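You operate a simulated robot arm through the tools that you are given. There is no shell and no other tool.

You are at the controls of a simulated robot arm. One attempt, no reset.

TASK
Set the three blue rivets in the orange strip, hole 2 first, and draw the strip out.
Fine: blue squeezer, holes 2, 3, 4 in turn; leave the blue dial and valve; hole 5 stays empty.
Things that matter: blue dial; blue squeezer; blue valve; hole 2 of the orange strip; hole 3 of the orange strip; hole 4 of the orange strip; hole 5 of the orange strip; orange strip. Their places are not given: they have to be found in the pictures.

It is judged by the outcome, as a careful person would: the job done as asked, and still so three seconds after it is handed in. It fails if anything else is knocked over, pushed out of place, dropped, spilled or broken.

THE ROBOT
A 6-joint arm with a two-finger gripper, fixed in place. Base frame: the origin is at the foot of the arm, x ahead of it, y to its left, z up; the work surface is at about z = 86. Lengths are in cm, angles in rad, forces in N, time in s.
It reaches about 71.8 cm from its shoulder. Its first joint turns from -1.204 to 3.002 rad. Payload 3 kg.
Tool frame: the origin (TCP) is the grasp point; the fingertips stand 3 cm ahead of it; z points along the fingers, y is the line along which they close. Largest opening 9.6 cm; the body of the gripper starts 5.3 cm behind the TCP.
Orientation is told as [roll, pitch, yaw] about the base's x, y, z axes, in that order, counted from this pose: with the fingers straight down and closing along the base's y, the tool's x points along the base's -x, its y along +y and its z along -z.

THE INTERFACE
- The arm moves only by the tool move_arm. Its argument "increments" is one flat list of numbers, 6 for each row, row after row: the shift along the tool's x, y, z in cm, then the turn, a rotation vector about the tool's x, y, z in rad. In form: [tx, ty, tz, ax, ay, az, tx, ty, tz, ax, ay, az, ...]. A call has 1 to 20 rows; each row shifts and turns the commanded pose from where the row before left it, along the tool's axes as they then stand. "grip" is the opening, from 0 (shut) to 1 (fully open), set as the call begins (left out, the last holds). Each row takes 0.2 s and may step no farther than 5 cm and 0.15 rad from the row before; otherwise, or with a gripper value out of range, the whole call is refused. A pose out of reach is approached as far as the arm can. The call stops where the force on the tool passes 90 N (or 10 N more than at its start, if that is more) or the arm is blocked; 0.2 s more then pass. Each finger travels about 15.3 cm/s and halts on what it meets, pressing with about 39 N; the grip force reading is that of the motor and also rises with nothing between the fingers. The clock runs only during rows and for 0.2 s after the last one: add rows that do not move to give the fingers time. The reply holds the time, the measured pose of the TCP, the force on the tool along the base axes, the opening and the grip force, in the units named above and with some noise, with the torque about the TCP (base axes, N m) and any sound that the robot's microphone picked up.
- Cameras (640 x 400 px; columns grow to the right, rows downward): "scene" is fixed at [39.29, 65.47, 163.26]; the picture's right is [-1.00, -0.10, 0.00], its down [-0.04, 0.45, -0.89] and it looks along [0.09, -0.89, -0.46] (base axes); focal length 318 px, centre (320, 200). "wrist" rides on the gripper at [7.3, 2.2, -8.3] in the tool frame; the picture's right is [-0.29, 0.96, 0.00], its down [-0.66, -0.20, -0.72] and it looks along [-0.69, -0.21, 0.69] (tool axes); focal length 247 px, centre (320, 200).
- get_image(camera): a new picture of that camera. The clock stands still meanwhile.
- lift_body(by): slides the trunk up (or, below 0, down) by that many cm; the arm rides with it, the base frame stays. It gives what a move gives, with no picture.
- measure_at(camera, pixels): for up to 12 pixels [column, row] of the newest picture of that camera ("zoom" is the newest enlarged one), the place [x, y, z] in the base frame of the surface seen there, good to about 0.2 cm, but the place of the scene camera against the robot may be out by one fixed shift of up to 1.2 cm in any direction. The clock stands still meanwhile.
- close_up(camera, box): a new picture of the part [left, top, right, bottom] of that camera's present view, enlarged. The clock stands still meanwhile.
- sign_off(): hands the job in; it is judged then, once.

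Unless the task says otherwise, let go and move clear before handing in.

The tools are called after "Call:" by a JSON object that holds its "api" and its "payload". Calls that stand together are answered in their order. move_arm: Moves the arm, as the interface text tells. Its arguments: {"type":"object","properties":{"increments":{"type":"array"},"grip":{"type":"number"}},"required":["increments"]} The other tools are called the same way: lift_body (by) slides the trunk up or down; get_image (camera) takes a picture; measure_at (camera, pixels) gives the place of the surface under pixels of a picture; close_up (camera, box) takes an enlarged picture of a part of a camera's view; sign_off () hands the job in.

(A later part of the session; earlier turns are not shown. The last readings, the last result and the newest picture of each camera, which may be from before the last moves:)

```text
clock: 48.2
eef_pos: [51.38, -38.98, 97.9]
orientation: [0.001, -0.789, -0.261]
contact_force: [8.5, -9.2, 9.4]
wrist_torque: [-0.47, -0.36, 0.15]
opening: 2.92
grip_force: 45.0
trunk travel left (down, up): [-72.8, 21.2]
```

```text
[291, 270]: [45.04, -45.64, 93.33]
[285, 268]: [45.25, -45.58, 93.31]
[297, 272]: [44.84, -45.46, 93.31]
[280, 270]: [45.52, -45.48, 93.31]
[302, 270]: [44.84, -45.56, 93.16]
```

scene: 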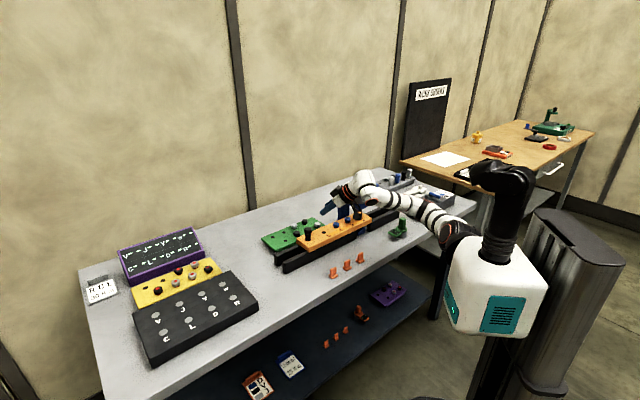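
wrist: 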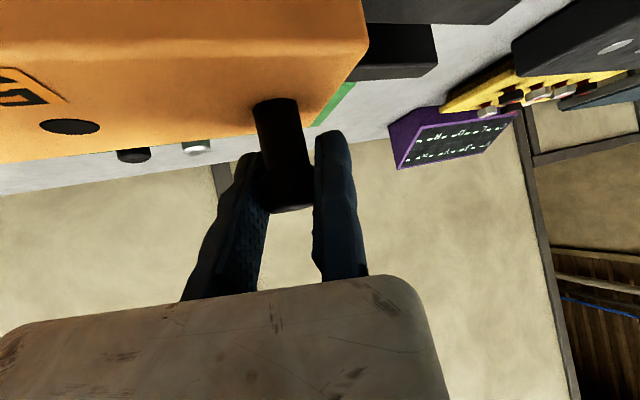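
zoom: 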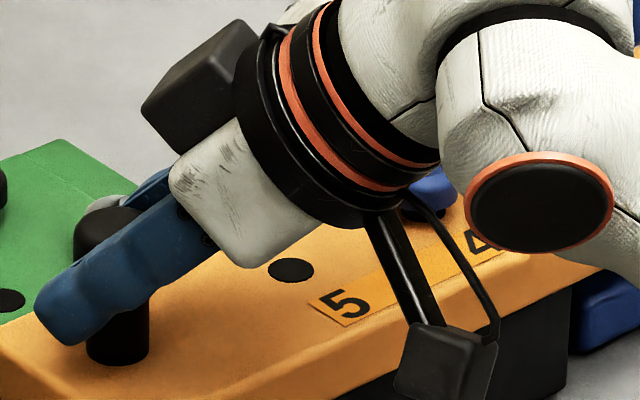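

Hole 5 is at about (45.1,-45.5); compared with the target (43.8,-47.1) I have about 2.0 cm still to go. I'll push 1.9 cm more and re-measure.

Call:
{"api": "move_arm", "payload": {"increments": [0.178, -0.573, -0.209, 0, 0, 0, 0.178, -0.573, -0.209, 0, 0, 0, 0.178, -0.573, -0.209, 0, 0, 0, 0, 0, 0, 0, 0, 0], "grip": 0.15}}

Call:
{"api": "close_up", "payload": {"camera": "scene", "box": [315, 205, 365, 240]}}

```text
clock: 49.2
eef_pos: [50.18, -40.12, 97.96]
orientation: [0.005, -0.787, -0.262]
contact_force: [-4.8, 3.1, -8.1]
wrist_torque: [-0.08, -0.31, -0.22]
opening: 2.92
grip_force: 44.9
trunk travel left (down, up): [-72.8, 21.2]
```

```text
11.43 times, centred on (340, 222) of scene
```

zoom: 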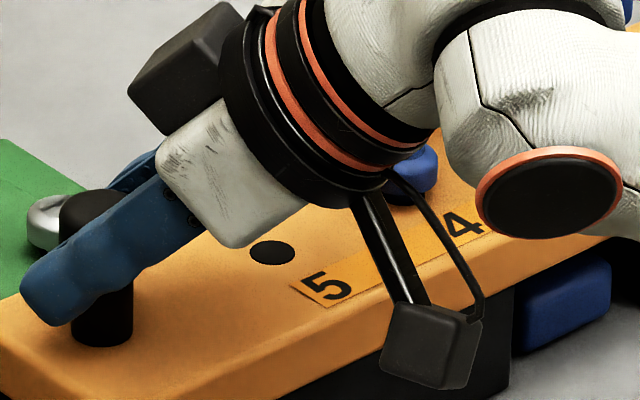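

Call:
{"api": "measure_at", "payload": {"camera": "zoom", "pixels": [[272, 253], [266, 252], [278, 254], [262, 253], [283, 253], [405, 160], [415, 180], [435, 165], [410, 192]]}}

```text
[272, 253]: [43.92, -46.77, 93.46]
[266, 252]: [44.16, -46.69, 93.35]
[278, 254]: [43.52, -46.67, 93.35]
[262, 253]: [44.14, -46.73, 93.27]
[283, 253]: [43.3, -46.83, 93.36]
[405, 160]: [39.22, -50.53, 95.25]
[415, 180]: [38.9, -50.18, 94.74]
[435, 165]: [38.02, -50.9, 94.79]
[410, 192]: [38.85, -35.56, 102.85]
```

Hole 5 is now about (43.85,-46.75), 0.25 cm short. A last small nudge.

Call:
{"api": "move_arm", "payload": {"increments": [0.124, -0.217, -0.054, 0, 0, 0, 0, 0, 0, 0, 0, 0], "grip": 0.15}}

Call:
{"api": "close_up", "payload": {"camera": "scene", "box": [315, 205, 365, 240]}}

Call:
{"api": "measure_at", "payload": {"camera": "zoom", "pixels": [[269, 250], [264, 249], [274, 251], [260, 250], [280, 251]]}}

```text
clock: 49.8
eef_pos: [50.09, -40.16, 97.86]
orientation: [0.003, -0.788, -0.261]
contact_force: [-4.8, 8.2, -11.3]
wrist_torque: [0.47, 0.82, -0.23]
opening: 2.9
grip_force: 44.9
trunk travel left (down, up): [-72.8, 21.2]
```

```text
11.43 times, centred on (340, 222) of scene
```

zoom: 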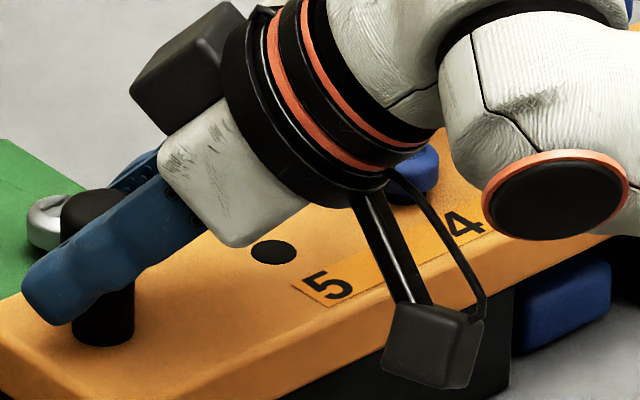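

```text
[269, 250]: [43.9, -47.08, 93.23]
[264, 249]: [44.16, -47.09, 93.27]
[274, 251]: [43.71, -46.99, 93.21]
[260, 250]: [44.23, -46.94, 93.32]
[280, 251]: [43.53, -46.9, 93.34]
```

The strip hardly moved with that nudge and hole 5 now measures about (43.9,-47.0), within ~0.1 cm of the target. I'll release the knob and lift straight up to check the ram over rivet 3.

Call:
{"api": "move_arm", "payload": {"increments": [0, 0, 0, 0, 0, 0, 0, 0, 0, 0, 0, 0], "grip": 0.42}}

Call:
{"api": "get_image", "payload": {"camera": "wrist"}}

```text
clock: 50.4
eef_pos: [50.12, -40.17, 98.11]
orientation: [-0.001, -0.794, -0.256]
contact_force: [2.0, 4.5, 1.2]
wrist_torque: [0.03, -0.04, -0.01]
opening: 4.02
grip_force: 0.1
trunk travel left (down, up): [-72.8, 21.2]
```

```text
taken
```

wrist: 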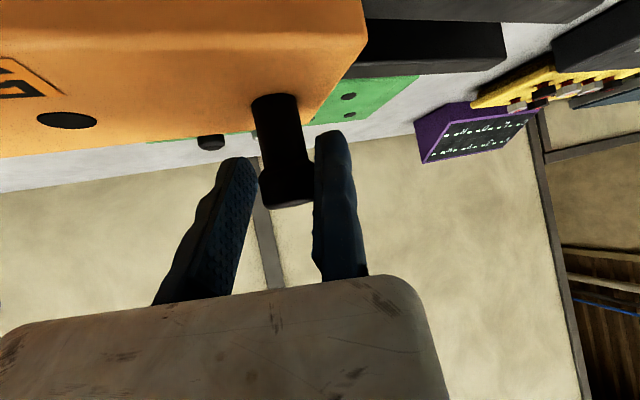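

The right finger still lightly touches the knob (4.5 N). I'll shift 0.4 cm to centre it, then rise straight up 10 cm.

Call:
{"api": "move_arm", "payload": {"increments": [0, 0.4, 0, 0, 0, 0, -1.07, 0, -1.05, 0, 0, 0, -2.0, 0, -1.98, 0, 0, 0, -2.0, 0, -1.98, 0, 0, 0, -2.0, 0, -1.98, 0, 0, 0, 0, 0, 0, 0, 0, 0], "grip": 0.42}}

Call:
{"api": "get_image", "payload": {"camera": "scene"}}

Call:
{"api": "close_up", "payload": {"camera": "scene", "box": [335, 190, 385, 240]}}

```text
clock: 51.8
eef_pos: [50.18, -39.97, 108.01]
orientation: [0.001, -0.792, -0.26]
contact_force: [-0.6, -0.6, -0.5]
wrist_torque: [0.03, -0.02, -0.03]
opening: 4.03
grip_force: 0.1
trunk travel left (down, up): [-72.8, 21.2]
```

```text
taken
```

scene: 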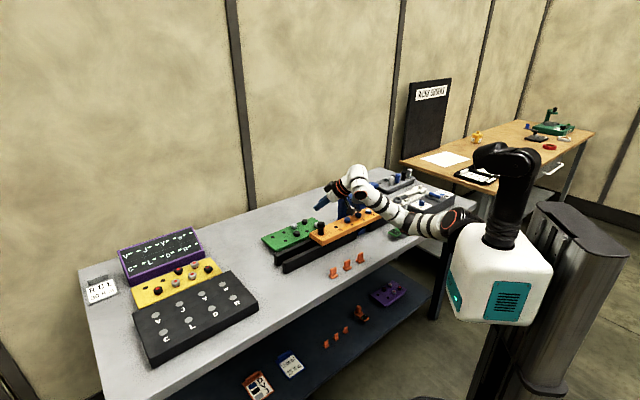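

```text
8.00 times, centred on (360, 215) of scene
```

zoom: 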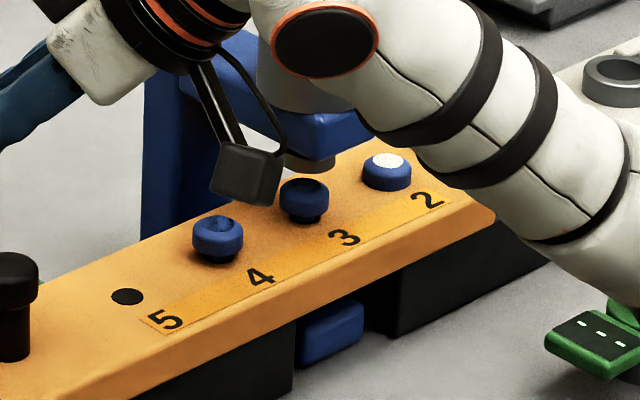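

Rivet 3 (zoom (304,197)) is nearly under the ram (around (311,160)); I'll verify precisely once the arm is out of view. I also check the elbow's distance from the green toggle.

Call:
{"api": "close_up", "payload": {"camera": "scene", "box": [310, 150, 490, 270]}}

Call:
{"api": "measure_at", "payload": {"camera": "zoom", "pixels": [[310, 285], [345, 220], [290, 180], [260, 170], [430, 230], [380, 210], [330, 250], [180, 140], [520, 260], [305, 190]]}}

```text
3.33 times, centred on (400, 210) of scene
```

zoom: 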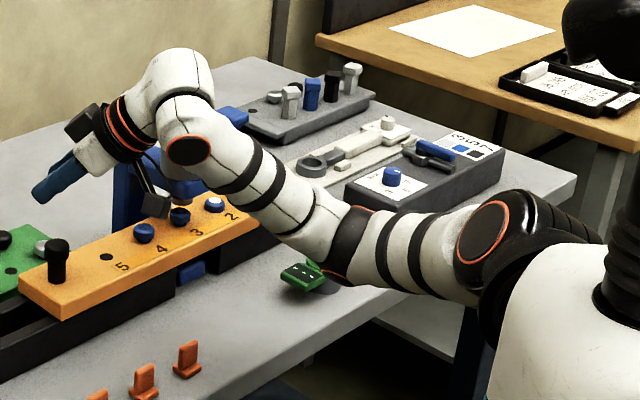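

```text
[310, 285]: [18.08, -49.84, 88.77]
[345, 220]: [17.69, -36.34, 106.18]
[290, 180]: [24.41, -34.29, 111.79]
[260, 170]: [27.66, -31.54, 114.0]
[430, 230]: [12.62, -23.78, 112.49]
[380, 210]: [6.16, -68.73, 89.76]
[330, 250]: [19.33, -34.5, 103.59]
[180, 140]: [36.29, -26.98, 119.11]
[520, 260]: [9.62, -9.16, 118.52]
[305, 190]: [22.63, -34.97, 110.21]
```

The elbow clears the toggle by over 10 cm. Now I bring the fingers back toward vertical here in free air, closing them, in two stages.

Call:
{"api": "move_arm", "payload": {"increments": [0, 0, 0, 0, 0.13, 0, 0, 0, 0, 0, 0.13, 0, 0, 0, 0, 0, 0.13, 0, 0, 0, 0, 0, 0, 0], "grip": 0}}

```text
clock: 52.8
eef_pos: [51.56, -42.2, 105.23]
orientation: [0.0, -0.403, -0.256]
contact_force: [-0.4, -0.3, -0.1]
wrist_torque: [-0.02, -0.03, 0.02]
opening: 0.03
grip_force: 32.6
out of reach, approached as far as the arm can: row 2, 3
trunk travel left (down, up): [-72.8, 21.2]
```

Un-tilting is limited in this elbow-low shape (the wrist can't bend further), so for pressing the paddle I need the elbow-up shape used before. I'll raise the trunk 20 cm first so that any re-shaping happens high above everything.

Call:
{"api": "lift_body", "payload": {"by": 20}}

Call:
{"api": "get_image", "payload": {"camera": "scene"}}

Call:
{"api": "close_up", "payload": {"camera": "scene", "box": [335, 190, 385, 240]}}

```text
clock: 55.0
eef_pos: [51.66, -42.33, 125.02]
orientation: [0.002, -0.401, -0.257]
contact_force: [0.0, 0.0, 0.0]
wrist_torque: [0.01, -0.01, 0.02]
opening: 0.01
grip_force: 33.1
trunk travel left (down, up): [-92.8, 1.2]
```

```text
taken
```

scene: 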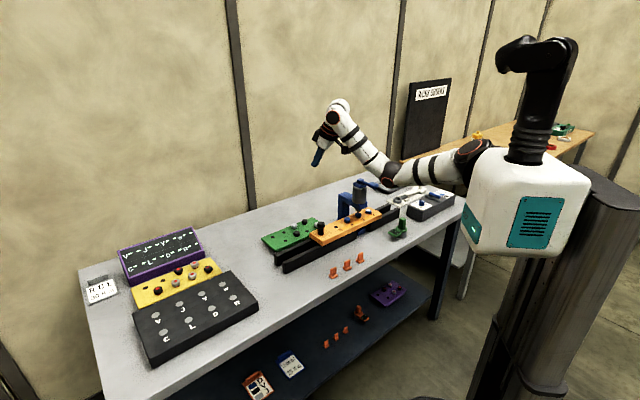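

```text
8.00 times, centred on (360, 215) of scene
```

zoom: 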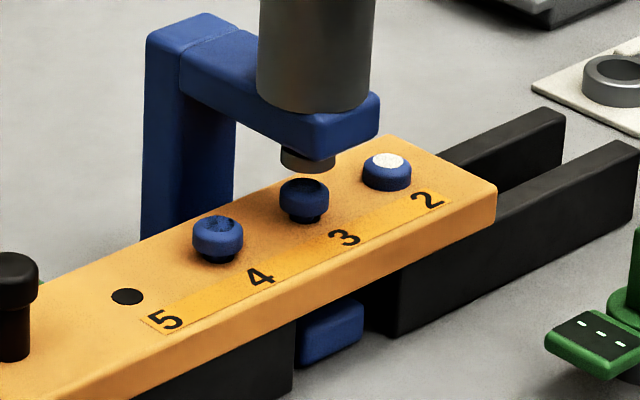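

Clear view: ram spans columns 281-336 (centre 308) and rivet 3's head 279-329 (centre 304). I'll measure the offset precisely.

Call:
{"api": "close_up", "payload": {"camera": "scene", "box": [345, 200, 372, 220]}}

Call:
{"api": "measure_at", "payload": {"camera": "zoom", "pixels": [[320, 200], [300, 200], [340, 200], [280, 200]]}}

```text
16.00 times, centred on (358, 210) of scene
```

zoom: 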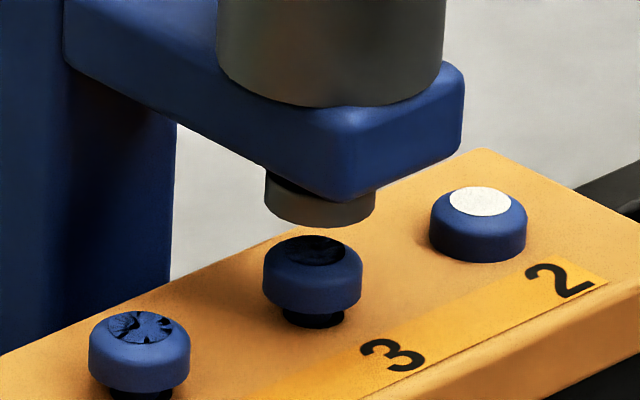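

```text
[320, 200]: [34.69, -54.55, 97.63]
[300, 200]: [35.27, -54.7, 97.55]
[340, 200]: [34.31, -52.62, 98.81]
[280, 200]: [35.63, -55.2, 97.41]
```

Allowing for perspective, rivet 3 is within about 0.1 cm of the ram axis, so hole 3 is aligned. I'll now move the hand high and right toward the paddle, in steps, watching the arm's shape.

Call:
{"api": "move_arm", "payload": {"increments": [1.62, -1.64, -2.13, 0, 0, 0, 1.62, -1.64, -2.13, 0, 0, 0, 1.62, -1.64, -2.13, 0, 0, 0, 0, 0, 0, 0, 0, 0], "grip": 0}}

Call:
{"api": "get_image", "payload": {"camera": "scene"}}

```text
clock: 56.0
eef_pos: [43.68, -45.97, 127.91]
orientation: [0.003, -0.402, -0.258]
contact_force: [-0.4, 0.2, 0.5]
wrist_torque: [0.02, 0.02, 0.0]
opening: 0.01
grip_force: 33.2
out of reach, approached as far as the arm can: row 1
trunk travel left (down, up): [-92.8, 1.2]
```

```text
taken
```

scene: 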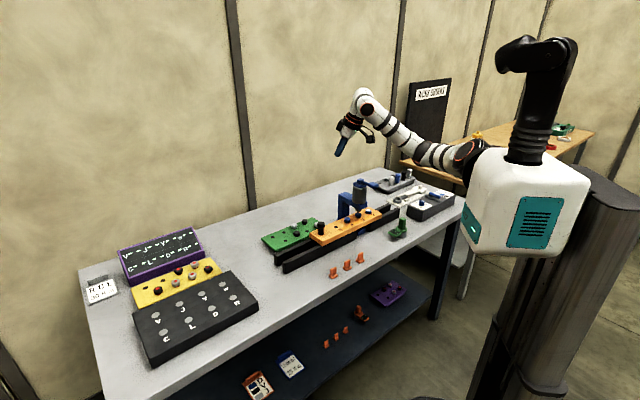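

Call:
{"api": "move_arm", "payload": {"increments": [1.71, -2.06, -3.44, 0, 0, 0, 1.71, -2.06, -3.44, 0, 0, 0, 0, 0, 0, 0, 0, 0], "grip": 0}}

Call:
{"api": "close_up", "payload": {"camera": "scene", "box": [310, 60, 530, 220]}}

```text
clock: 56.8
eef_pos: [41.94, -46.07, 129.84]
orientation: [0.002, -0.4, -0.259]
contact_force: [0.4, 0.2, -0.9]
wrist_torque: [0.05, 0.02, 0.04]
opening: 0.01
grip_force: 33.2
out of reach, approached as far as the arm can: row 1, 2
trunk travel left (down, up): [-92.8, 1.2]
```

```text
2.50 times, centred on (420, 140) of scene
```

zoom: 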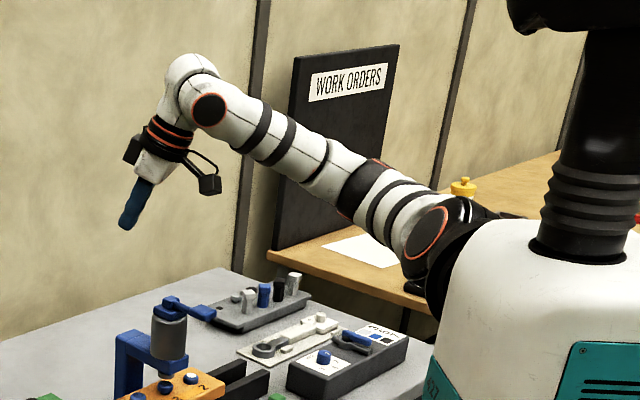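

The upper arm now points out sideways, right at the edge between the two shapes. I'll raise the hand to see which way it resolves.

Call:
{"api": "move_arm", "payload": {"increments": [-1.17, 0, -2.76, 0, 0, 0, -1.17, 0, -2.76, 0, 0, 0, 0, 0, 0, 0, 0, 0], "grip": 0}}

Call:
{"api": "close_up", "payload": {"camera": "scene", "box": [310, 40, 530, 200]}}

```text
clock: 57.5
eef_pos: [39.91, -45.97, 134.27]
orientation: [0.002, -0.404, -0.26]
contact_force: [-0.2, 0.8, 0.8]
wrist_torque: [-0.01, 0.0, -0.03]
opening: 0.0
grip_force: 33.3
out of reach, approached as far as the arm can: row 1, 2
trunk travel left (down, up): [-92.8, 1.2]
```

```text
2.50 times, centred on (420, 120) of scene
```

zoom: 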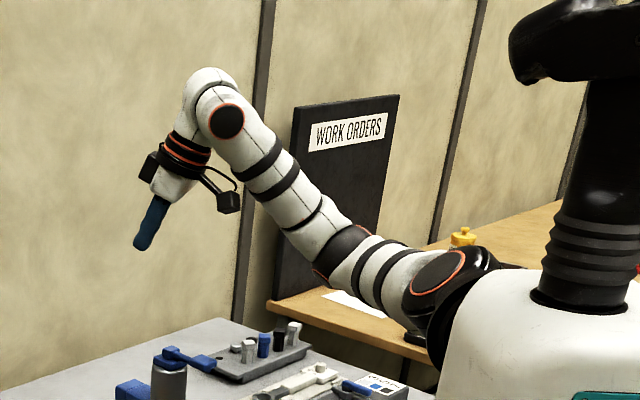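

The forearm points up steeply, so the wrist is near its bend limit on this side. Lowering the hand relative to the shoulder should flatten the forearm; I'll go down to z≈121 (still above the squeezer's top at 113).

Call:
{"api": "move_arm", "payload": {"increments": [1.41, 0.08, 4.11, 0, 0, 0, 1.41, 0.08, 4.11, 0, 0, 0, 1.41, 0.08, 4.11, 0, 0, 0, 0, 0, 0, 0, 0, 0], "grip": 0}}

Call:
{"api": "close_up", "payload": {"camera": "scene", "box": [310, 60, 530, 220]}}

```text
clock: 58.5
eef_pos: [43.71, -41.87, 124.35]
orientation: [0.002, -0.403, -0.259]
contact_force: [0.3, -0.5, -0.2]
wrist_torque: [0.02, -0.04, 0.0]
opening: 0.02
grip_force: 32.4
out of reach, approached as far as the arm can: row 1, 2, 3
trunk travel left (down, up): [-92.8, 1.2]
```

```text
2.50 times, centred on (420, 140) of scene
```

zoom: 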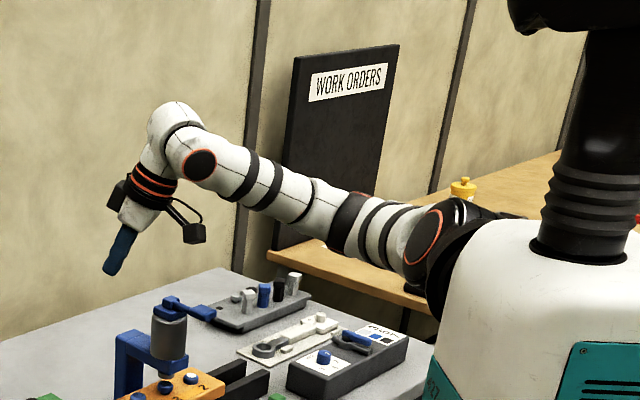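

The upper arm is now straight out to the side and the forearm flatter. I'll try un-tilting the fingers here; with the wrist limit blocking the low-elbow side, it should go elbow-up.

Call:
{"api": "move_arm", "payload": {"increments": [0, 0, 0, 0, 0.13, 0, 0, 0, 0, 0, 0.13, 0, 0, 0, 0, 0, 0.14, 0, 0, 0, 0, 0, 0, 0], "grip": 0}}

Call:
{"api": "close_up", "payload": {"camera": "scene", "box": [310, 60, 530, 220]}}

```text
clock: 59.5
eef_pos: [37.46, -42.55, 121.75]
orientation: [0.002, -0.002, -0.257]
contact_force: [0.0, -0.2, -0.4]
wrist_torque: [0.0, -0.01, -0.01]
opening: 0.01
grip_force: 32.9
out of reach, approached as far as the arm can: row 1, 2, 3
trunk travel left (down, up): [-92.8, 1.2]
```

```text
2.50 times, centred on (420, 140) of scene
```

zoom: 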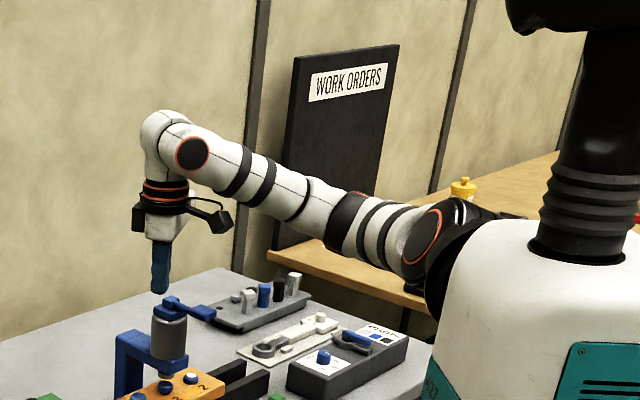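

Fingers are vertical again at (37.5,-42.6,121.8). I continue to the right toward the paddle at this height, in steps.

Call:
{"api": "move_arm", "payload": {"increments": [0.815, -2.8, 0, 0, 0, 0, 0.815, -2.8, 0, 0, 0, 0, 0, 0, 0, 0, 0, 0], "grip": 0}}

Call:
{"api": "close_up", "payload": {"camera": "scene", "box": [310, 60, 530, 220]}}

```text
clock: 60.4
eef_pos: [36.62, -44.48, 122.43]
orientation: [0.002, -0.003, -0.26]
contact_force: [-0.1, 0.1, 0.2]
wrist_torque: [-0.04, 0.01, 0.02]
opening: 0.0
grip_force: 33.0
out of reach, approached as far as the arm can: row 1, 2
trunk travel left (down, up): [-92.8, 1.2]
```

```text
2.50 times, centred on (420, 140) of scene
```

zoom: 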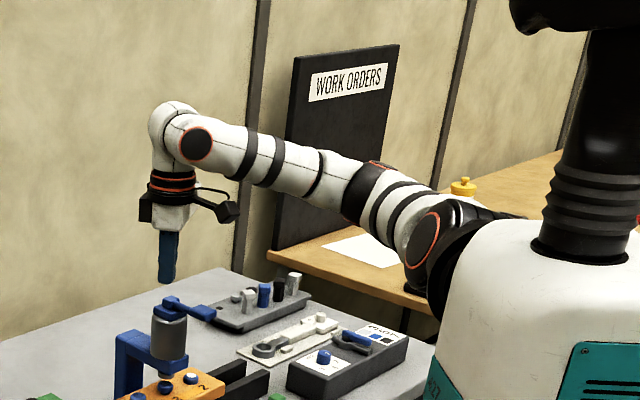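

The elbow is rising (zoom (365,190)). I'll raise the hand while going right; this should bring it fully elbow-up.

Call:
{"api": "move_arm", "payload": {"increments": [0, 0, -4, 0, 0, 0, 0, 0, -4, 0, 0, 0, 0, 0, 0, 0, 0, 0], "grip": 0}}

Call:
{"api": "close_up", "payload": {"camera": "scene", "box": [310, 40, 530, 200]}}

```text
clock: 61.1
eef_pos: [34.29, -44.39, 129.36]
orientation: [0.002, -0.003, -0.259]
contact_force: [-0.4, 0.0, -0.2]
wrist_torque: [0.0, -0.01, 0.0]
opening: 0.01
grip_force: 33.2
out of reach, approached as far as the arm can: row 1, 2
trunk travel left (down, up): [-92.8, 1.2]
```

```text
2.50 times, centred on (420, 120) of scene
```

zoom: 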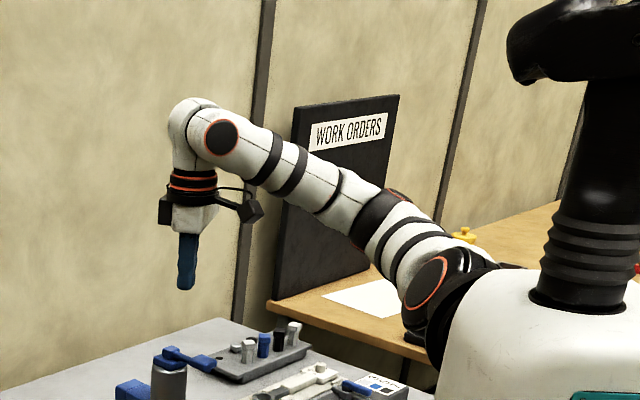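

The upper arm now slopes upward. I'll aim for the same relative pose as at the start (directly elbow-up): up 9 cm and 5 cm toward +y.

Call:
{"api": "move_arm", "payload": {"increments": [0.47, 1.77, -3.1, 0, 0, 0, 0.47, 1.77, -3.1, 0, 0, 0, 0.47, 1.77, -3.1, 0, 0, 0, 0, 0, 0, 0, 0, 0], "grip": 0}}

Call:
{"api": "close_up", "payload": {"camera": "scene", "box": [310, 20, 530, 180]}}

```text
clock: 62.1
eef_pos: [33.95, -38.84, 138.6]
orientation: [0.002, -0.004, -0.258]
contact_force: [-0.2, -0.3, 0.1]
wrist_torque: [0.03, -0.04, 0.01]
opening: 0.0
grip_force: 33.6
trunk travel left (down, up): [-92.8, 1.2]
```

```text
2.50 times, centred on (420, 100) of scene
```

zoom: 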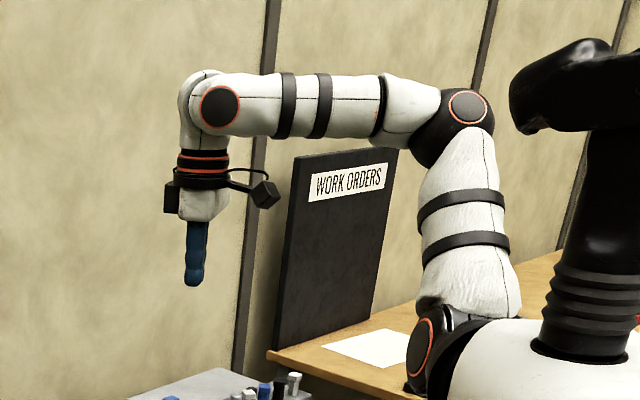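

Now the arm is elbow-up exactly as at the start, with no refusal. I'll move across to above the paddle, keeping this height.

Call:
{"api": "move_arm", "payload": {"increments": [0.14, -3.27, -0.375, 0, 0, 0, 0.14, -3.27, -0.375, 0, 0, 0, 0.14, -3.27, -0.375, 0, 0, 0, 0.13, -3.26, -0.375, 0, 0, 0, 0, 0, 0, 0, 0, 0], "grip": 0}}

```text
clock: 63.4
eef_pos: [30.35, -51.39, 140.11]
orientation: [0.002, -0.003, -0.259]
contact_force: [-0.9, 0.6, 0.4]
wrist_torque: [-0.01, 0.02, -0.02]
opening: 0.0
grip_force: 33.1
trunk travel left (down, up): [-92.8, 1.2]
```

Now over the paddle. I raise the hand 3 cm relative to the shoulder for margin and lower the trunk 26.4 cm to hover about 1.3 cm above the paddle.

Call:
{"api": "move_arm", "payload": {"increments": [0.35, -0.05, -3, 0, 0, 0, 0, 0, 0, 0, 0, 0], "grip": 0}}

Call:
{"api": "lift_body", "payload": {"by": -22}}

Call:
{"api": "get_image", "payload": {"camera": "wrist"}}

Call:
{"api": "close_up", "payload": {"camera": "scene", "box": [325, 140, 425, 240]}}

```text
clock: 64.0
eef_pos: [29.78, -51.32, 143.18]
orientation: [0.002, -0.003, -0.259]
contact_force: [0.2, 0.4, 0.4]
wrist_torque: [-0.02, 0.03, -0.01]
opening: 0.0
grip_force: 33.5
trunk travel left (down, up): [-92.8, 1.2]
```

```text
clock: 66.3
eef_pos: [29.9, -51.36, 121.19]
orientation: [0.003, -0.003, -0.259]
contact_force: [-0.2, 0.2, 0.5]
wrist_torque: [0.0, 0.03, 0.04]
opening: 0.01
grip_force: 33.3
trunk travel left (down, up): [-70.8, 23.2]
```

```text
taken
```

wrist: 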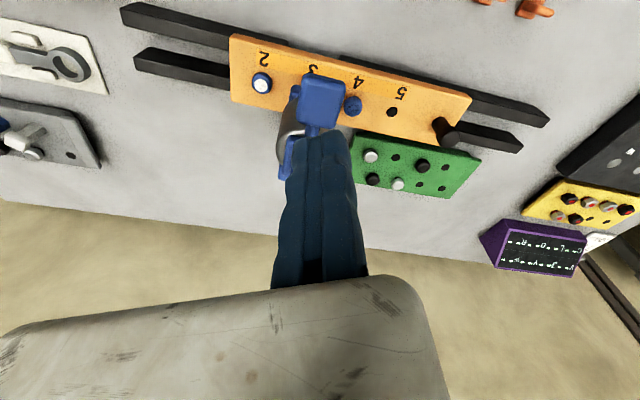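

```text
4.00 times, centred on (375, 190) of scene
```

zoom: 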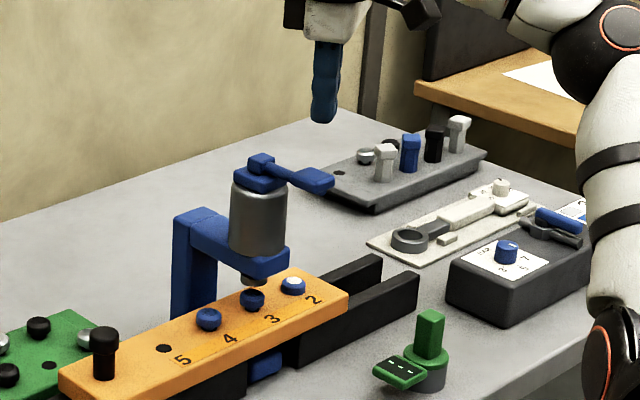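

Fingertips are right above the paddle (wrist (320,100)). I'll lower 4.5 cm with the trunk, then press as before.

Call:
{"api": "lift_body", "payload": {"by": -4.5}}

Call:
{"api": "move_arm", "payload": {"increments": [0, 0, 0.5, 0, 0, 0, 0, 0, 0.4, 0, 0, 0, 0, 0, 0.3, 0, 0, 0, 0, 0, 0.3, 0, 0, 0, 0, 0, 0.2, 0, 0, 0, 0, 0, 0.2, 0, 0, 0, 0, 0, 0.2, 0, 0, 0], "grip": 0}}

Call:
{"api": "close_up", "payload": {"camera": "scene", "box": [335, 165, 405, 235]}}

```text
clock: 67.2
eef_pos: [29.79, -51.34, 116.6]
orientation: [0.002, -0.004, -0.258]
contact_force: [0.1, 0.3, 0.4]
wrist_torque: [-0.01, 0.02, 0.01]
opening: 0.01
grip_force: 32.7
trunk travel left (down, up): [-66.3, 27.7]
```

```text
clock: 68.8
eef_pos: [29.9, -51.26, 114.58]
orientation: [-0.001, -0.003, -0.259]
contact_force: [-1.8, 0.4, 4.0]
wrist_torque: [-0.03, 0.05, -0.02]
opening: 0.0
grip_force: 33.1
trunk travel left (down, up): [-66.3, 27.7]
```

```text
5.71 times, centred on (370, 200) of scene
```

zoom: 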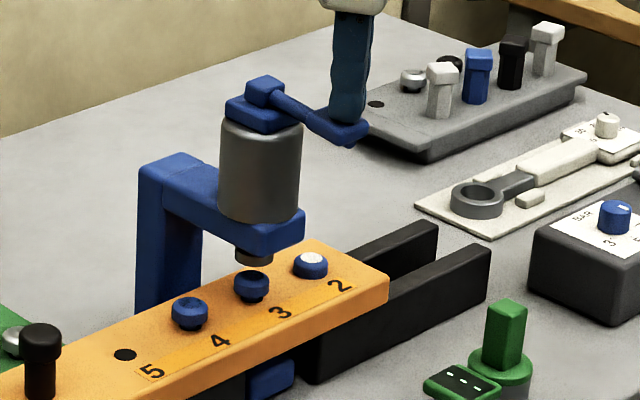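

The paddle is going down (4 N) and rivet 3 (zoom (252,285)) is under the ram. I continue pressing until the ram descends, holding shortly.

Call:
{"api": "move_arm", "payload": {"increments": [0, 0, 0.2, 0, 0, 0, 0, 0, 0.2, 0, 0, 0, 0, 0, 0.2, 0, 0, 0, 0, 0, 0.2, 0, 0, 0, 0, 0, 0.15, 0, 0, 0], "grip": 0}}

Call:
{"api": "close_up", "payload": {"camera": "scene", "box": [335, 165, 405, 235]}}

```text
clock: 70.0
eef_pos: [29.85, -51.06, 113.64]
orientation: [0.0, -0.005, -0.258]
contact_force: [-1.1, -1.0, 6.5]
wrist_torque: [-0.05, 0.0, -0.04]
opening: 0.0
grip_force: 32.4
trunk travel left (down, up): [-66.3, 27.7]
```

```text
5.71 times, centred on (370, 200) of scene
```

zoom: 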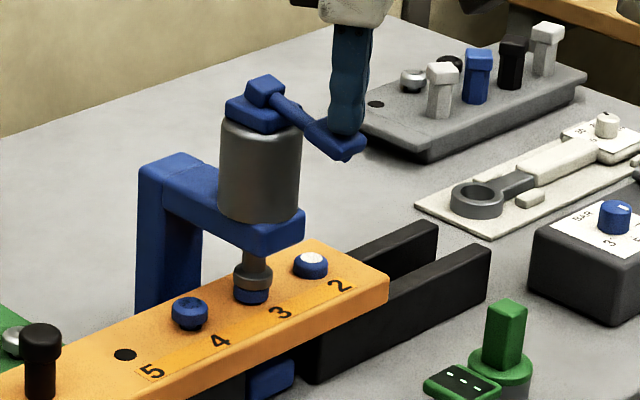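

The ram is down on rivet 3 (zoom (252,285)). I hold about a second, as with the first rivet, then release.

Call:
{"api": "move_arm", "payload": {"increments": [0, 0, 0, 0, 0, 0, 0, 0, 0, 0, 0, 0, 0, 0, 0, 0, 0, 0, 0, 0, 0, 0, 0, 0], "grip": 0}}

Call:
{"api": "close_up", "payload": {"camera": "scene", "box": [340, 195, 380, 225]}}

Call:
{"api": "move_arm", "payload": {"increments": [0, 0, -0.5, 0, 0, 0, 0, 0, -0.5, 0, 0, 0, 0, 0, -1, 0, 0, 0, 0, 0, -2, 0, 0, 0, 0, 0, -2, 0, 0, 0, 0, 0, 0, 0, 0, 0], "grip": 0}}

Call:
{"api": "close_up", "payload": {"camera": "scene", "box": [340, 195, 380, 225]}}

```text
clock: 71.0
eef_pos: [29.82, -51.28, 113.71]
orientation: [0.001, -0.003, -0.258]
contact_force: [-0.3, 0.8, 5.6]
wrist_torque: [-0.08, -0.03, 0.0]
opening: 0.01
grip_force: 33.2
trunk travel left (down, up): [-66.3, 27.7]
```

```text
13.33 times, centred on (360, 210) of scene
```

zoom: 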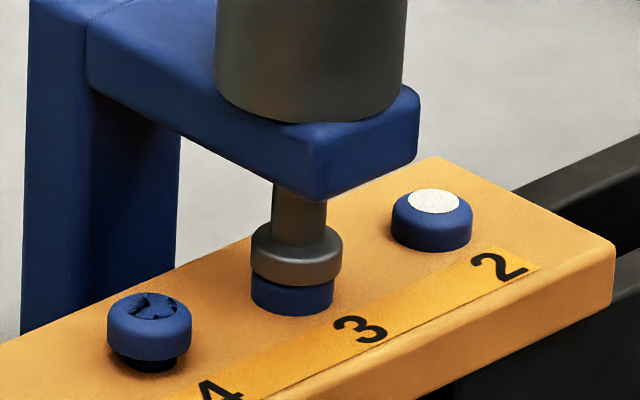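

```text
clock: 72.4
eef_pos: [29.8, -51.3, 119.66]
orientation: [0.002, -0.002, -0.258]
contact_force: [0.1, -0.2, -0.5]
wrist_torque: [0.0, -0.01, -0.04]
opening: 0.0
grip_force: 32.8
trunk travel left (down, up): [-66.3, 27.7]
```

```text
13.33 times, centred on (360, 210) of scene
```

zoom: 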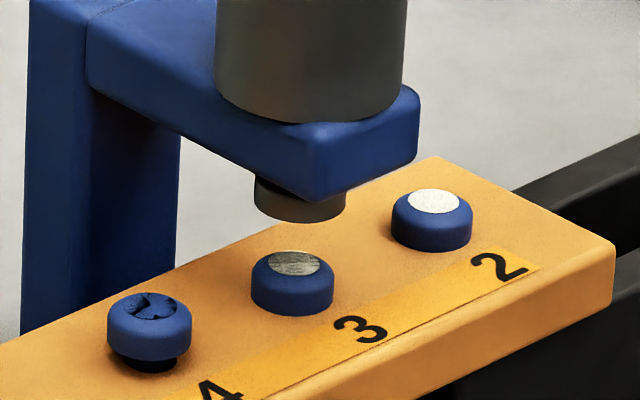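

Rivet 3 is set (metallic top at zoom (293,262)). Now I'll go back for the knob: first up with the trunk, then out along the strip, staying elbow-up.

Call:
{"api": "lift_body", "payload": {"by": 12}}

Call:
{"api": "move_arm", "payload": {"increments": [-2.05, 2.08, 3.5, 0, 0, 0, -2.05, 2.08, 3.5, 0, 0, 0, -2.05, 2.08, 3.5, 0, 0, 0, -2.05, 2.08, 3.5, 0, 0, 0, 0, 0, 0, 0, 0, 0], "grip": 0}}

```text
clock: 73.9
eef_pos: [29.85, -51.4, 131.62]
orientation: [0.0, -0.003, -0.258]
contact_force: [-1.3, 0.8, 0.2]
wrist_torque: [-0.01, -0.03, -0.01]
opening: 0.01
grip_force: 33.1
trunk travel left (down, up): [-78.3, 15.7]
```

```text
clock: 75.1
eef_pos: [39.86, -45.51, 117.66]
orientation: [0.003, -0.004, -0.258]
contact_force: [0.0, -0.2, 1.1]
wrist_torque: [0.03, -0.03, -0.01]
opening: 0.01
grip_force: 32.6
trunk travel left (down, up): [-78.3, 15.7]
```

Call:
{"api": "move_arm", "payload": {"increments": [-1.88, 1.89, 1.25, 0, 0, 0, 0, 0, 0, 0, -0.13, 0, -1.9, 1.89, 1.0, 0, 0, 0, 0, 0, 0, 0, -0.13, 0, 0, 0, 0, 0, 0, 0], "grip": 0}}

Call:
{"api": "get_image", "payload": {"camera": "wrist"}}

Call:
{"api": "get_image", "payload": {"camera": "scene"}}

```text
clock: 76.3
eef_pos: [44.77, -42.66, 115.62]
orientation: [0.002, -0.265, -0.258]
contact_force: [0.0, 0.5, 0.3]
wrist_torque: [0.01, 0.04, 0.0]
opening: 0.01
grip_force: 32.9
trunk travel left (down, up): [-78.3, 15.7]
```

```text
taken
```

wrist: 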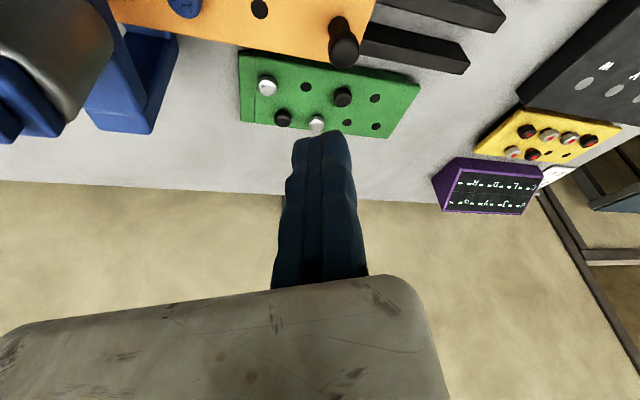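

```text
taken
```

scene: 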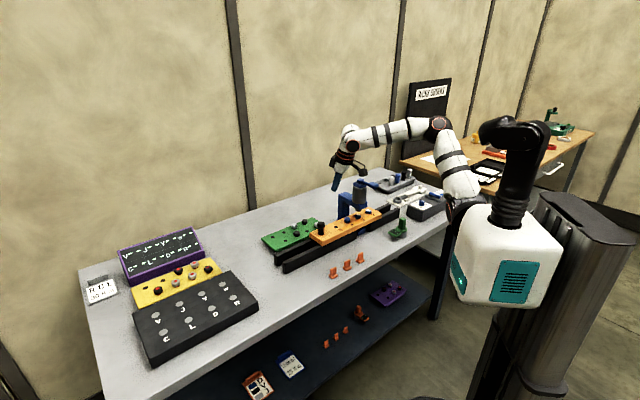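

Elbow-up holds. The knob is visible at wrist (344,45); I'll measure it.

Call:
{"api": "close_up", "payload": {"camera": "wrist", "box": [300, 0, 400, 75]}}

Call:
{"api": "measure_at", "payload": {"camera": "zoom", "pixels": [[285, 330], [240, 340], [360, 320], [300, 400], [290, 270], [280, 350], [300, 320], [270, 310]]}}

```text
5.33 times, centred on (350, 38) of wrist
```

zoom: 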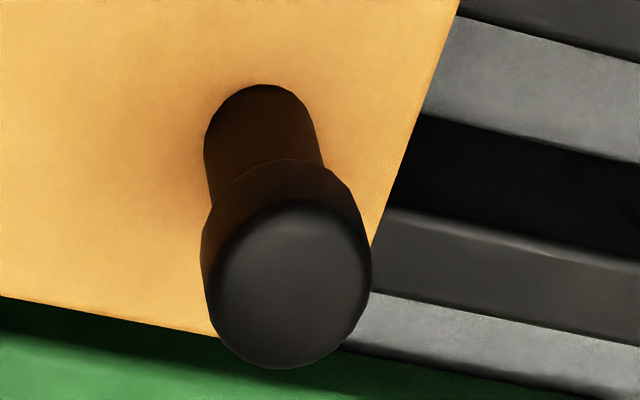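

```text
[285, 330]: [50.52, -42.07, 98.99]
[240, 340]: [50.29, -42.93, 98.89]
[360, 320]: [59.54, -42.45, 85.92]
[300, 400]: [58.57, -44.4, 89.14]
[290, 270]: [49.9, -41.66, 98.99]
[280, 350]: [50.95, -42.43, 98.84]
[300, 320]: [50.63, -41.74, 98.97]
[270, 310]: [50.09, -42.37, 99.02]
```

Knob centre is about (50.0,-41.75). I'll tilt a little more (to ~0.5 rad) and move over it with the fingers open 4 cm, staying at z≈107.

Call:
{"api": "move_arm", "payload": {"increments": [0, 0, 0, 0, -0.117, 0, 0, 0, 0, 0, -0.118, 0, -0.133, 1.463, 3.11, 0, 0, 0, -0.133, 1.463, 3.11, 0, 0, 0, -0.133, 1.463, 3.11, 0, 0, 0, 0, 0, 0, 0, 0, 0], "grip": 0.44}}

Call:
{"api": "get_image", "payload": {"camera": "wrist"}}

Call:
{"api": "get_image", "payload": {"camera": "scene"}}

```text
clock: 77.7
eef_pos: [50.2, -39.57, 107.61]
orientation: [0.001, -0.499, -0.261]
contact_force: [-0.1, 0.9, -0.4]
wrist_torque: [-0.01, -0.02, 0.02]
opening: 4.19
grip_force: 0.1
trunk travel left (down, up): [-78.3, 15.7]
```

```text
taken
```

wrist: 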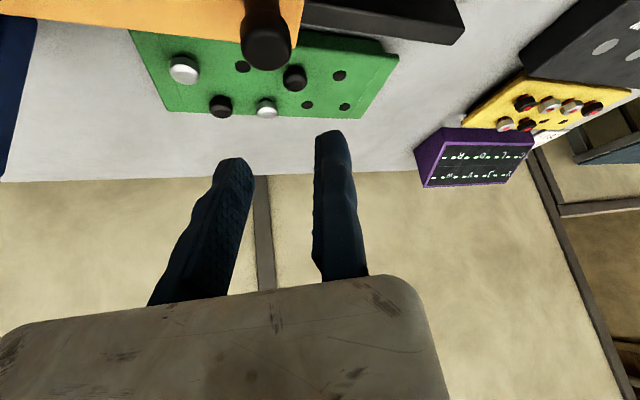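

```text
taken
```

scene: 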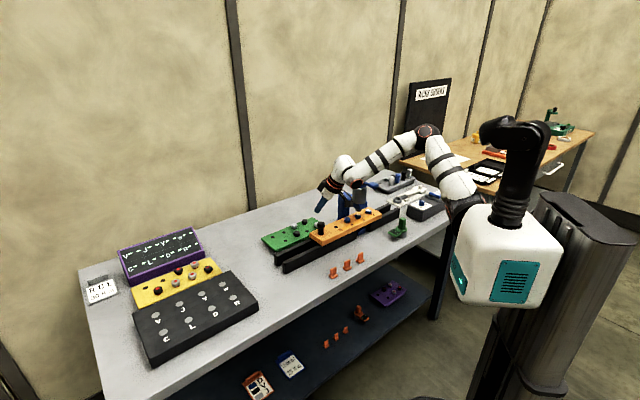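

Call:
{"api": "measure_at", "payload": {"camera": "wrist", "pixels": [[268, 50], [255, 45], [285, 48], [268, 60], [332, 138], [235, 168]]}}

Call:
{"api": "lift_body", "payload": {"by": -5}}

Call:
{"api": "get_image", "payload": {"camera": "wrist"}}

```text
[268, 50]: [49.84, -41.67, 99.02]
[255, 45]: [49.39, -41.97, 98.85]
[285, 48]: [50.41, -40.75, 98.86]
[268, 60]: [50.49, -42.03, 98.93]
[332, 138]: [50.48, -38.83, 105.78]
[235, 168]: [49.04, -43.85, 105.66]
```

```text
clock: 78.6
eef_pos: [50.26, -39.75, 102.62]
orientation: [0.001, -0.497, -0.259]
contact_force: [0.3, -0.4, 0.2]
wrist_torque: [0.01, -0.01, -0.02]
opening: 4.23
grip_force: 0.1
trunk travel left (down, up): [-73.3, 20.7]
```

```text
taken
```

wrist: 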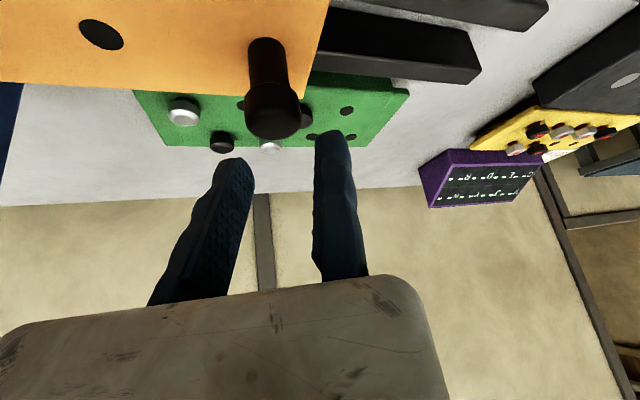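

The knob is at -1.9 cm along the closing axis; I'll shift 0.3 cm and descend the last 4.7 cm in small steps.

Call:
{"api": "move_arm", "payload": {"increments": [0, 0.3, 0, 0, 0, 0, 0.56, 0, 1.03, 0, 0, 0, 0.56, 0, 1.03, 0, 0, 0, 0.56, 0, 1.03, 0, 0, 0, 0.56, 0, 1.03, 0, 0, 0, 0, 0, 0, 0, 0, 0], "grip": 0.44}}

Call:
{"api": "get_image", "payload": {"camera": "wrist"}}

```text
clock: 80.0
eef_pos: [50.32, -39.32, 97.85]
orientation: [0.001, -0.496, -0.258]
contact_force: [0.9, 0.0, -0.7]
wrist_torque: [-0.03, 0.01, 0.01]
opening: 4.22
grip_force: 0.0
trunk travel left (down, up): [-73.3, 20.7]
```

```text
taken
```

wrist: 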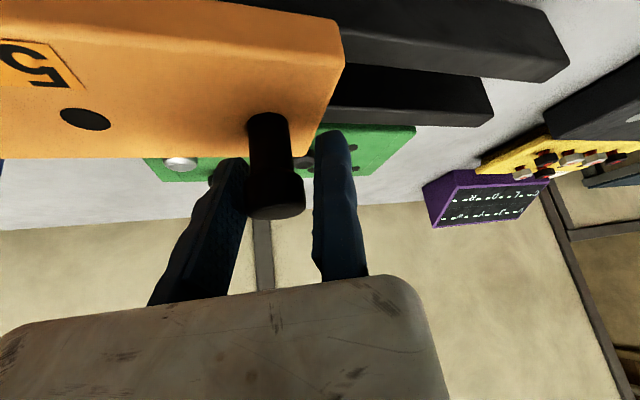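

The knob is between the fingers (wrist (275,195)). I shift 0.25 cm toward it and close.

Call:
{"api": "move_arm", "payload": {"increments": [0, -0.25, 0, 0, 0, 0, 0, 0, 0, 0, 0, 0], "grip": 0.33}}

Call:
{"api": "move_arm", "payload": {"increments": [0, 0, 0, 0, 0, 0, 0, 0, 0, 0, 0, 0, 0, 0, 0, 0, 0, 0], "grip": 0.15}}

Call:
{"api": "close_up", "payload": {"camera": "scene", "box": [290, 170, 410, 250]}}

```text
clock: 80.6
eef_pos: [50.33, -39.72, 97.86]
orientation: [0.001, -0.497, -0.26]
contact_force: [-0.7, -1.9, 0.8]
wrist_torque: [0.01, 0.03, -0.01]
opening: 3.41
grip_force: 2.7
trunk travel left (down, up): [-73.3, 20.7]
```

```text
clock: 81.4
eef_pos: [50.29, -39.94, 97.98]
orientation: [0.003, -0.499, -0.26]
contact_force: [3.4, -10.9, 6.4]
wrist_torque: [-0.23, -0.21, -0.24]
opening: 2.92
grip_force: 44.8
trunk travel left (down, up): [-73.3, 20.7]
```

```text
5.00 times, centred on (350, 210) of scene
```

zoom: 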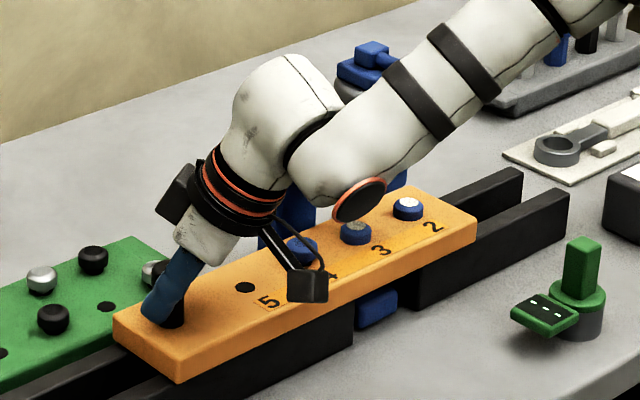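

Gripped again. I measure hole 5 (zoom (244,287)) to know the travel needed.

Call:
{"api": "close_up", "payload": {"camera": "scene", "box": [320, 205, 370, 240]}}

```text
11.43 times, centred on (345, 222) of scene
```

zoom: 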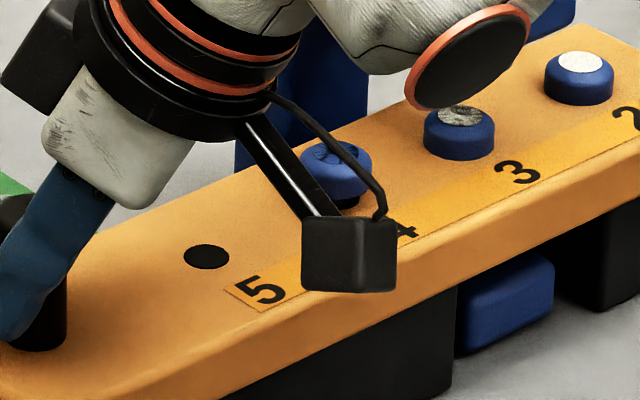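

Call:
{"api": "measure_at", "payload": {"camera": "zoom", "pixels": [[206, 257], [200, 256], [212, 258], [195, 257], [218, 257], [459, 145], [336, 180], [579, 88]]}}

```text
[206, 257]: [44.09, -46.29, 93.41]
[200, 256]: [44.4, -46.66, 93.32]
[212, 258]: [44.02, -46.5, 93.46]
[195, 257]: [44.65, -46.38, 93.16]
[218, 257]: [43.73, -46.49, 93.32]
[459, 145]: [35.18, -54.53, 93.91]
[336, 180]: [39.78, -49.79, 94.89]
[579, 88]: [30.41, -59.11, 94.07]
```

Hole 5 is 13.7 cm from the ram axis and must come to 6.6, so about 7.1 cm of travel. I push 3.2 cm first.

Call:
{"api": "move_arm", "payload": {"increments": [0.336, -0.702, -0.183, 0, 0, 0, 0.336, -0.702, -0.183, 0, 0, 0, 0.336, -0.702, -0.183, 0, 0, 0, 0.336, -0.702, -0.183, 0, 0, 0], "grip": 0.15}}

Call:
{"api": "close_up", "payload": {"camera": "scene", "box": [300, 160, 420, 240]}}

```text
clock: 82.4
eef_pos: [48.24, -41.99, 97.82]
orientation: [0.001, -0.496, -0.257]
contact_force: [8.7, -6.1, 10.7]
wrist_torque: [0.11, 0.13, -0.09]
opening: 2.93
grip_force: 45.3
trunk travel left (down, up): [-73.3, 20.7]
```

```text
5.00 times, centred on (360, 200) of scene
```

zoom: 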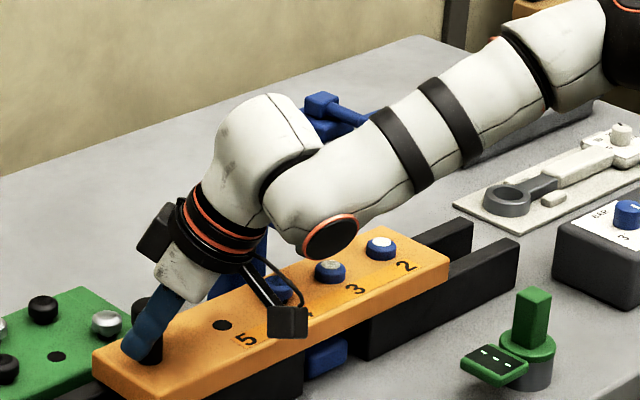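

It slides well. I check the clearance of the wrist parts from the squeezer before going further.

Call:
{"api": "measure_at", "payload": {"camera": "zoom", "pixels": [[330, 238], [310, 195], [330, 255], [240, 150], [270, 110], [285, 150], [400, 150], [322, 105], [350, 110], [440, 100], [222, 325], [287, 318]]}}

```text
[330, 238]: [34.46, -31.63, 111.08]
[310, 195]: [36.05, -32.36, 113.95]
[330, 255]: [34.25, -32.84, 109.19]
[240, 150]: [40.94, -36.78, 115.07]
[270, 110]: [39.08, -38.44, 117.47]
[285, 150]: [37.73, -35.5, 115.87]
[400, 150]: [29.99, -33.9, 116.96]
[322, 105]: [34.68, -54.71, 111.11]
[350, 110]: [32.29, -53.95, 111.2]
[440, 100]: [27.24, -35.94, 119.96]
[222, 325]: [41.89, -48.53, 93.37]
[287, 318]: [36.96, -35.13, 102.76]
```

Clear by more than 4 cm. Hole 5 is now 10.6 cm from the ram axis (target 6.6); I push 3.5 cm more.

Call:
{"api": "move_arm", "payload": {"increments": [0.284, -0.614, -0.178, 0, 0, 0, 0.284, -0.614, -0.178, 0, 0, 0, 0.284, -0.614, -0.178, 0, 0, 0, 0.284, -0.614, -0.178, 0, 0, 0, 0.284, -0.614, -0.178, 0, 0, 0], "grip": 0.15}}

Call:
{"api": "close_up", "payload": {"camera": "scene", "box": [325, 200, 375, 235]}}

```text
clock: 83.6
eef_pos: [45.74, -44.42, 97.8]
orientation: [0.004, -0.497, -0.259]
contact_force: [0.2, -5.7, 1.7]
wrist_torque: [0.27, -0.03, -0.11]
opening: 2.92
grip_force: 45.3
trunk travel left (down, up): [-73.3, 20.7]
```

```text
11.43 times, centred on (350, 218) of scene
```

zoom: 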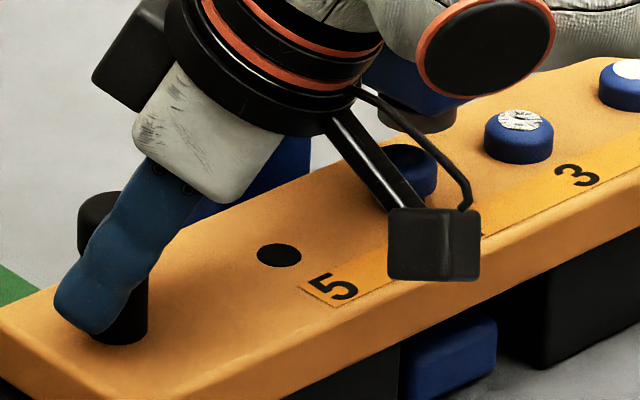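

Call:
{"api": "measure_at", "payload": {"camera": "zoom", "pixels": [[279, 254], [272, 253], [286, 255], [266, 254], [292, 254], [420, 120], [405, 120], [420, 185], [435, 180]]}}

```text
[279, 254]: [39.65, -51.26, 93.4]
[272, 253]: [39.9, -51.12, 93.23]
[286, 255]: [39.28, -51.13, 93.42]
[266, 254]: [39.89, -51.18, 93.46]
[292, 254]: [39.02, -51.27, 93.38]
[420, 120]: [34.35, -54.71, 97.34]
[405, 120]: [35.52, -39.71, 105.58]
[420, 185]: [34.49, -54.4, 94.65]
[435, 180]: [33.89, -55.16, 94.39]
```

Hole 5 is 7.1 cm from the ram axis, about 0.4-0.5 cm to go; I nudge 0.4 cm.

Call:
{"api": "move_arm", "payload": {"increments": [0.084, -0.175, -0.046, 0, 0, 0, 0.084, -0.175, -0.046, 0, 0, 0, 0, 0, 0, 0, 0, 0], "grip": 0.15}}

Call:
{"api": "close_up", "payload": {"camera": "scene", "box": [325, 200, 375, 235]}}

Call:
{"api": "measure_at", "payload": {"camera": "zoom", "pixels": [[282, 252], [275, 251], [289, 253], [270, 252], [295, 252]]}}

```text
clock: 84.4
eef_pos: [45.58, -44.41, 97.93]
orientation: [0.004, -0.495, -0.261]
contact_force: [-1.8, -4.4, -2.1]
wrist_torque: [-0.07, 0.23, -0.26]
opening: 2.93
grip_force: 44.7
out of reach, approached as far as the arm can: row 1
trunk travel left (down, up): [-73.3, 20.7]
```

```text
11.43 times, centred on (350, 218) of scene
```

zoom: 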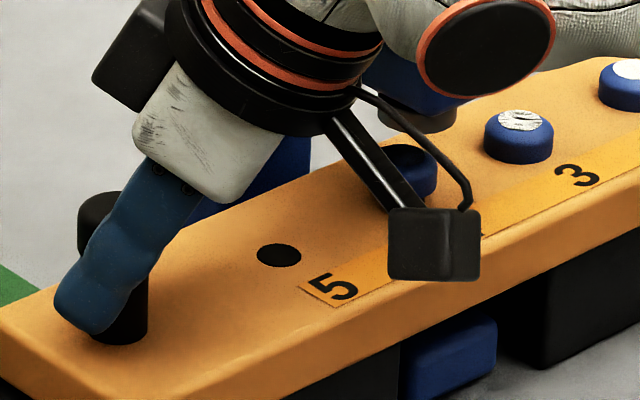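

```text
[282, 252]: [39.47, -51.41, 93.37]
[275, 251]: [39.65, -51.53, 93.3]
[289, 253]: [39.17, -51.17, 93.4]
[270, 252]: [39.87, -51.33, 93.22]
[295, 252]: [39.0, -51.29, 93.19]
```

The last rows were at a reach limit and the strip didn't move. I'll look closer at ram vs rivet 4 to see what remains.

Call:
{"api": "close_up", "payload": {"camera": "scene", "box": [345, 200, 372, 220]}}

```text
16.00 times, centred on (358, 210) of scene
```

zoom: 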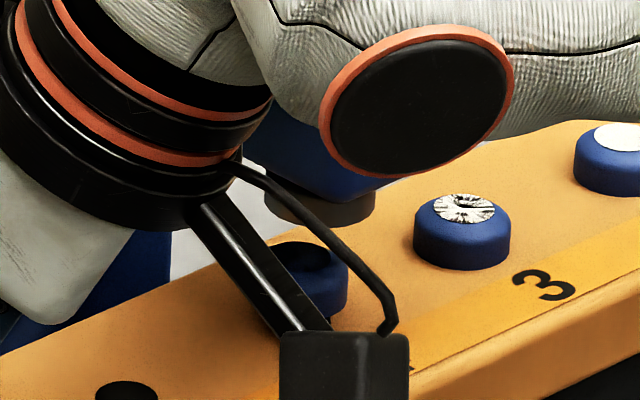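

Rivet 4's right edge is at 347 versus 363 when aligned: about 0.55 cm more to go. I'll un-tilt the hand slightly (0.1 rad) about the knob to move the arm off its limit, then push.

Call:
{"api": "move_arm", "payload": {"increments": [0, 0, 0, 0, 0.05, 0, 0, 0, 0, 0, 0.05, 0, 0, 0, 0, 0, 0, 0], "grip": 0.15}}

```text
clock: 85.2
eef_pos: [45.63, -44.63, 98.16]
orientation: [0.002, -0.4, -0.258]
contact_force: [1.2, -9.4, 8.0]
wrist_torque: [-0.37, -0.22, -0.07]
opening: 2.91
grip_force: 45.4
trunk travel left (down, up): [-73.3, 20.7]
```

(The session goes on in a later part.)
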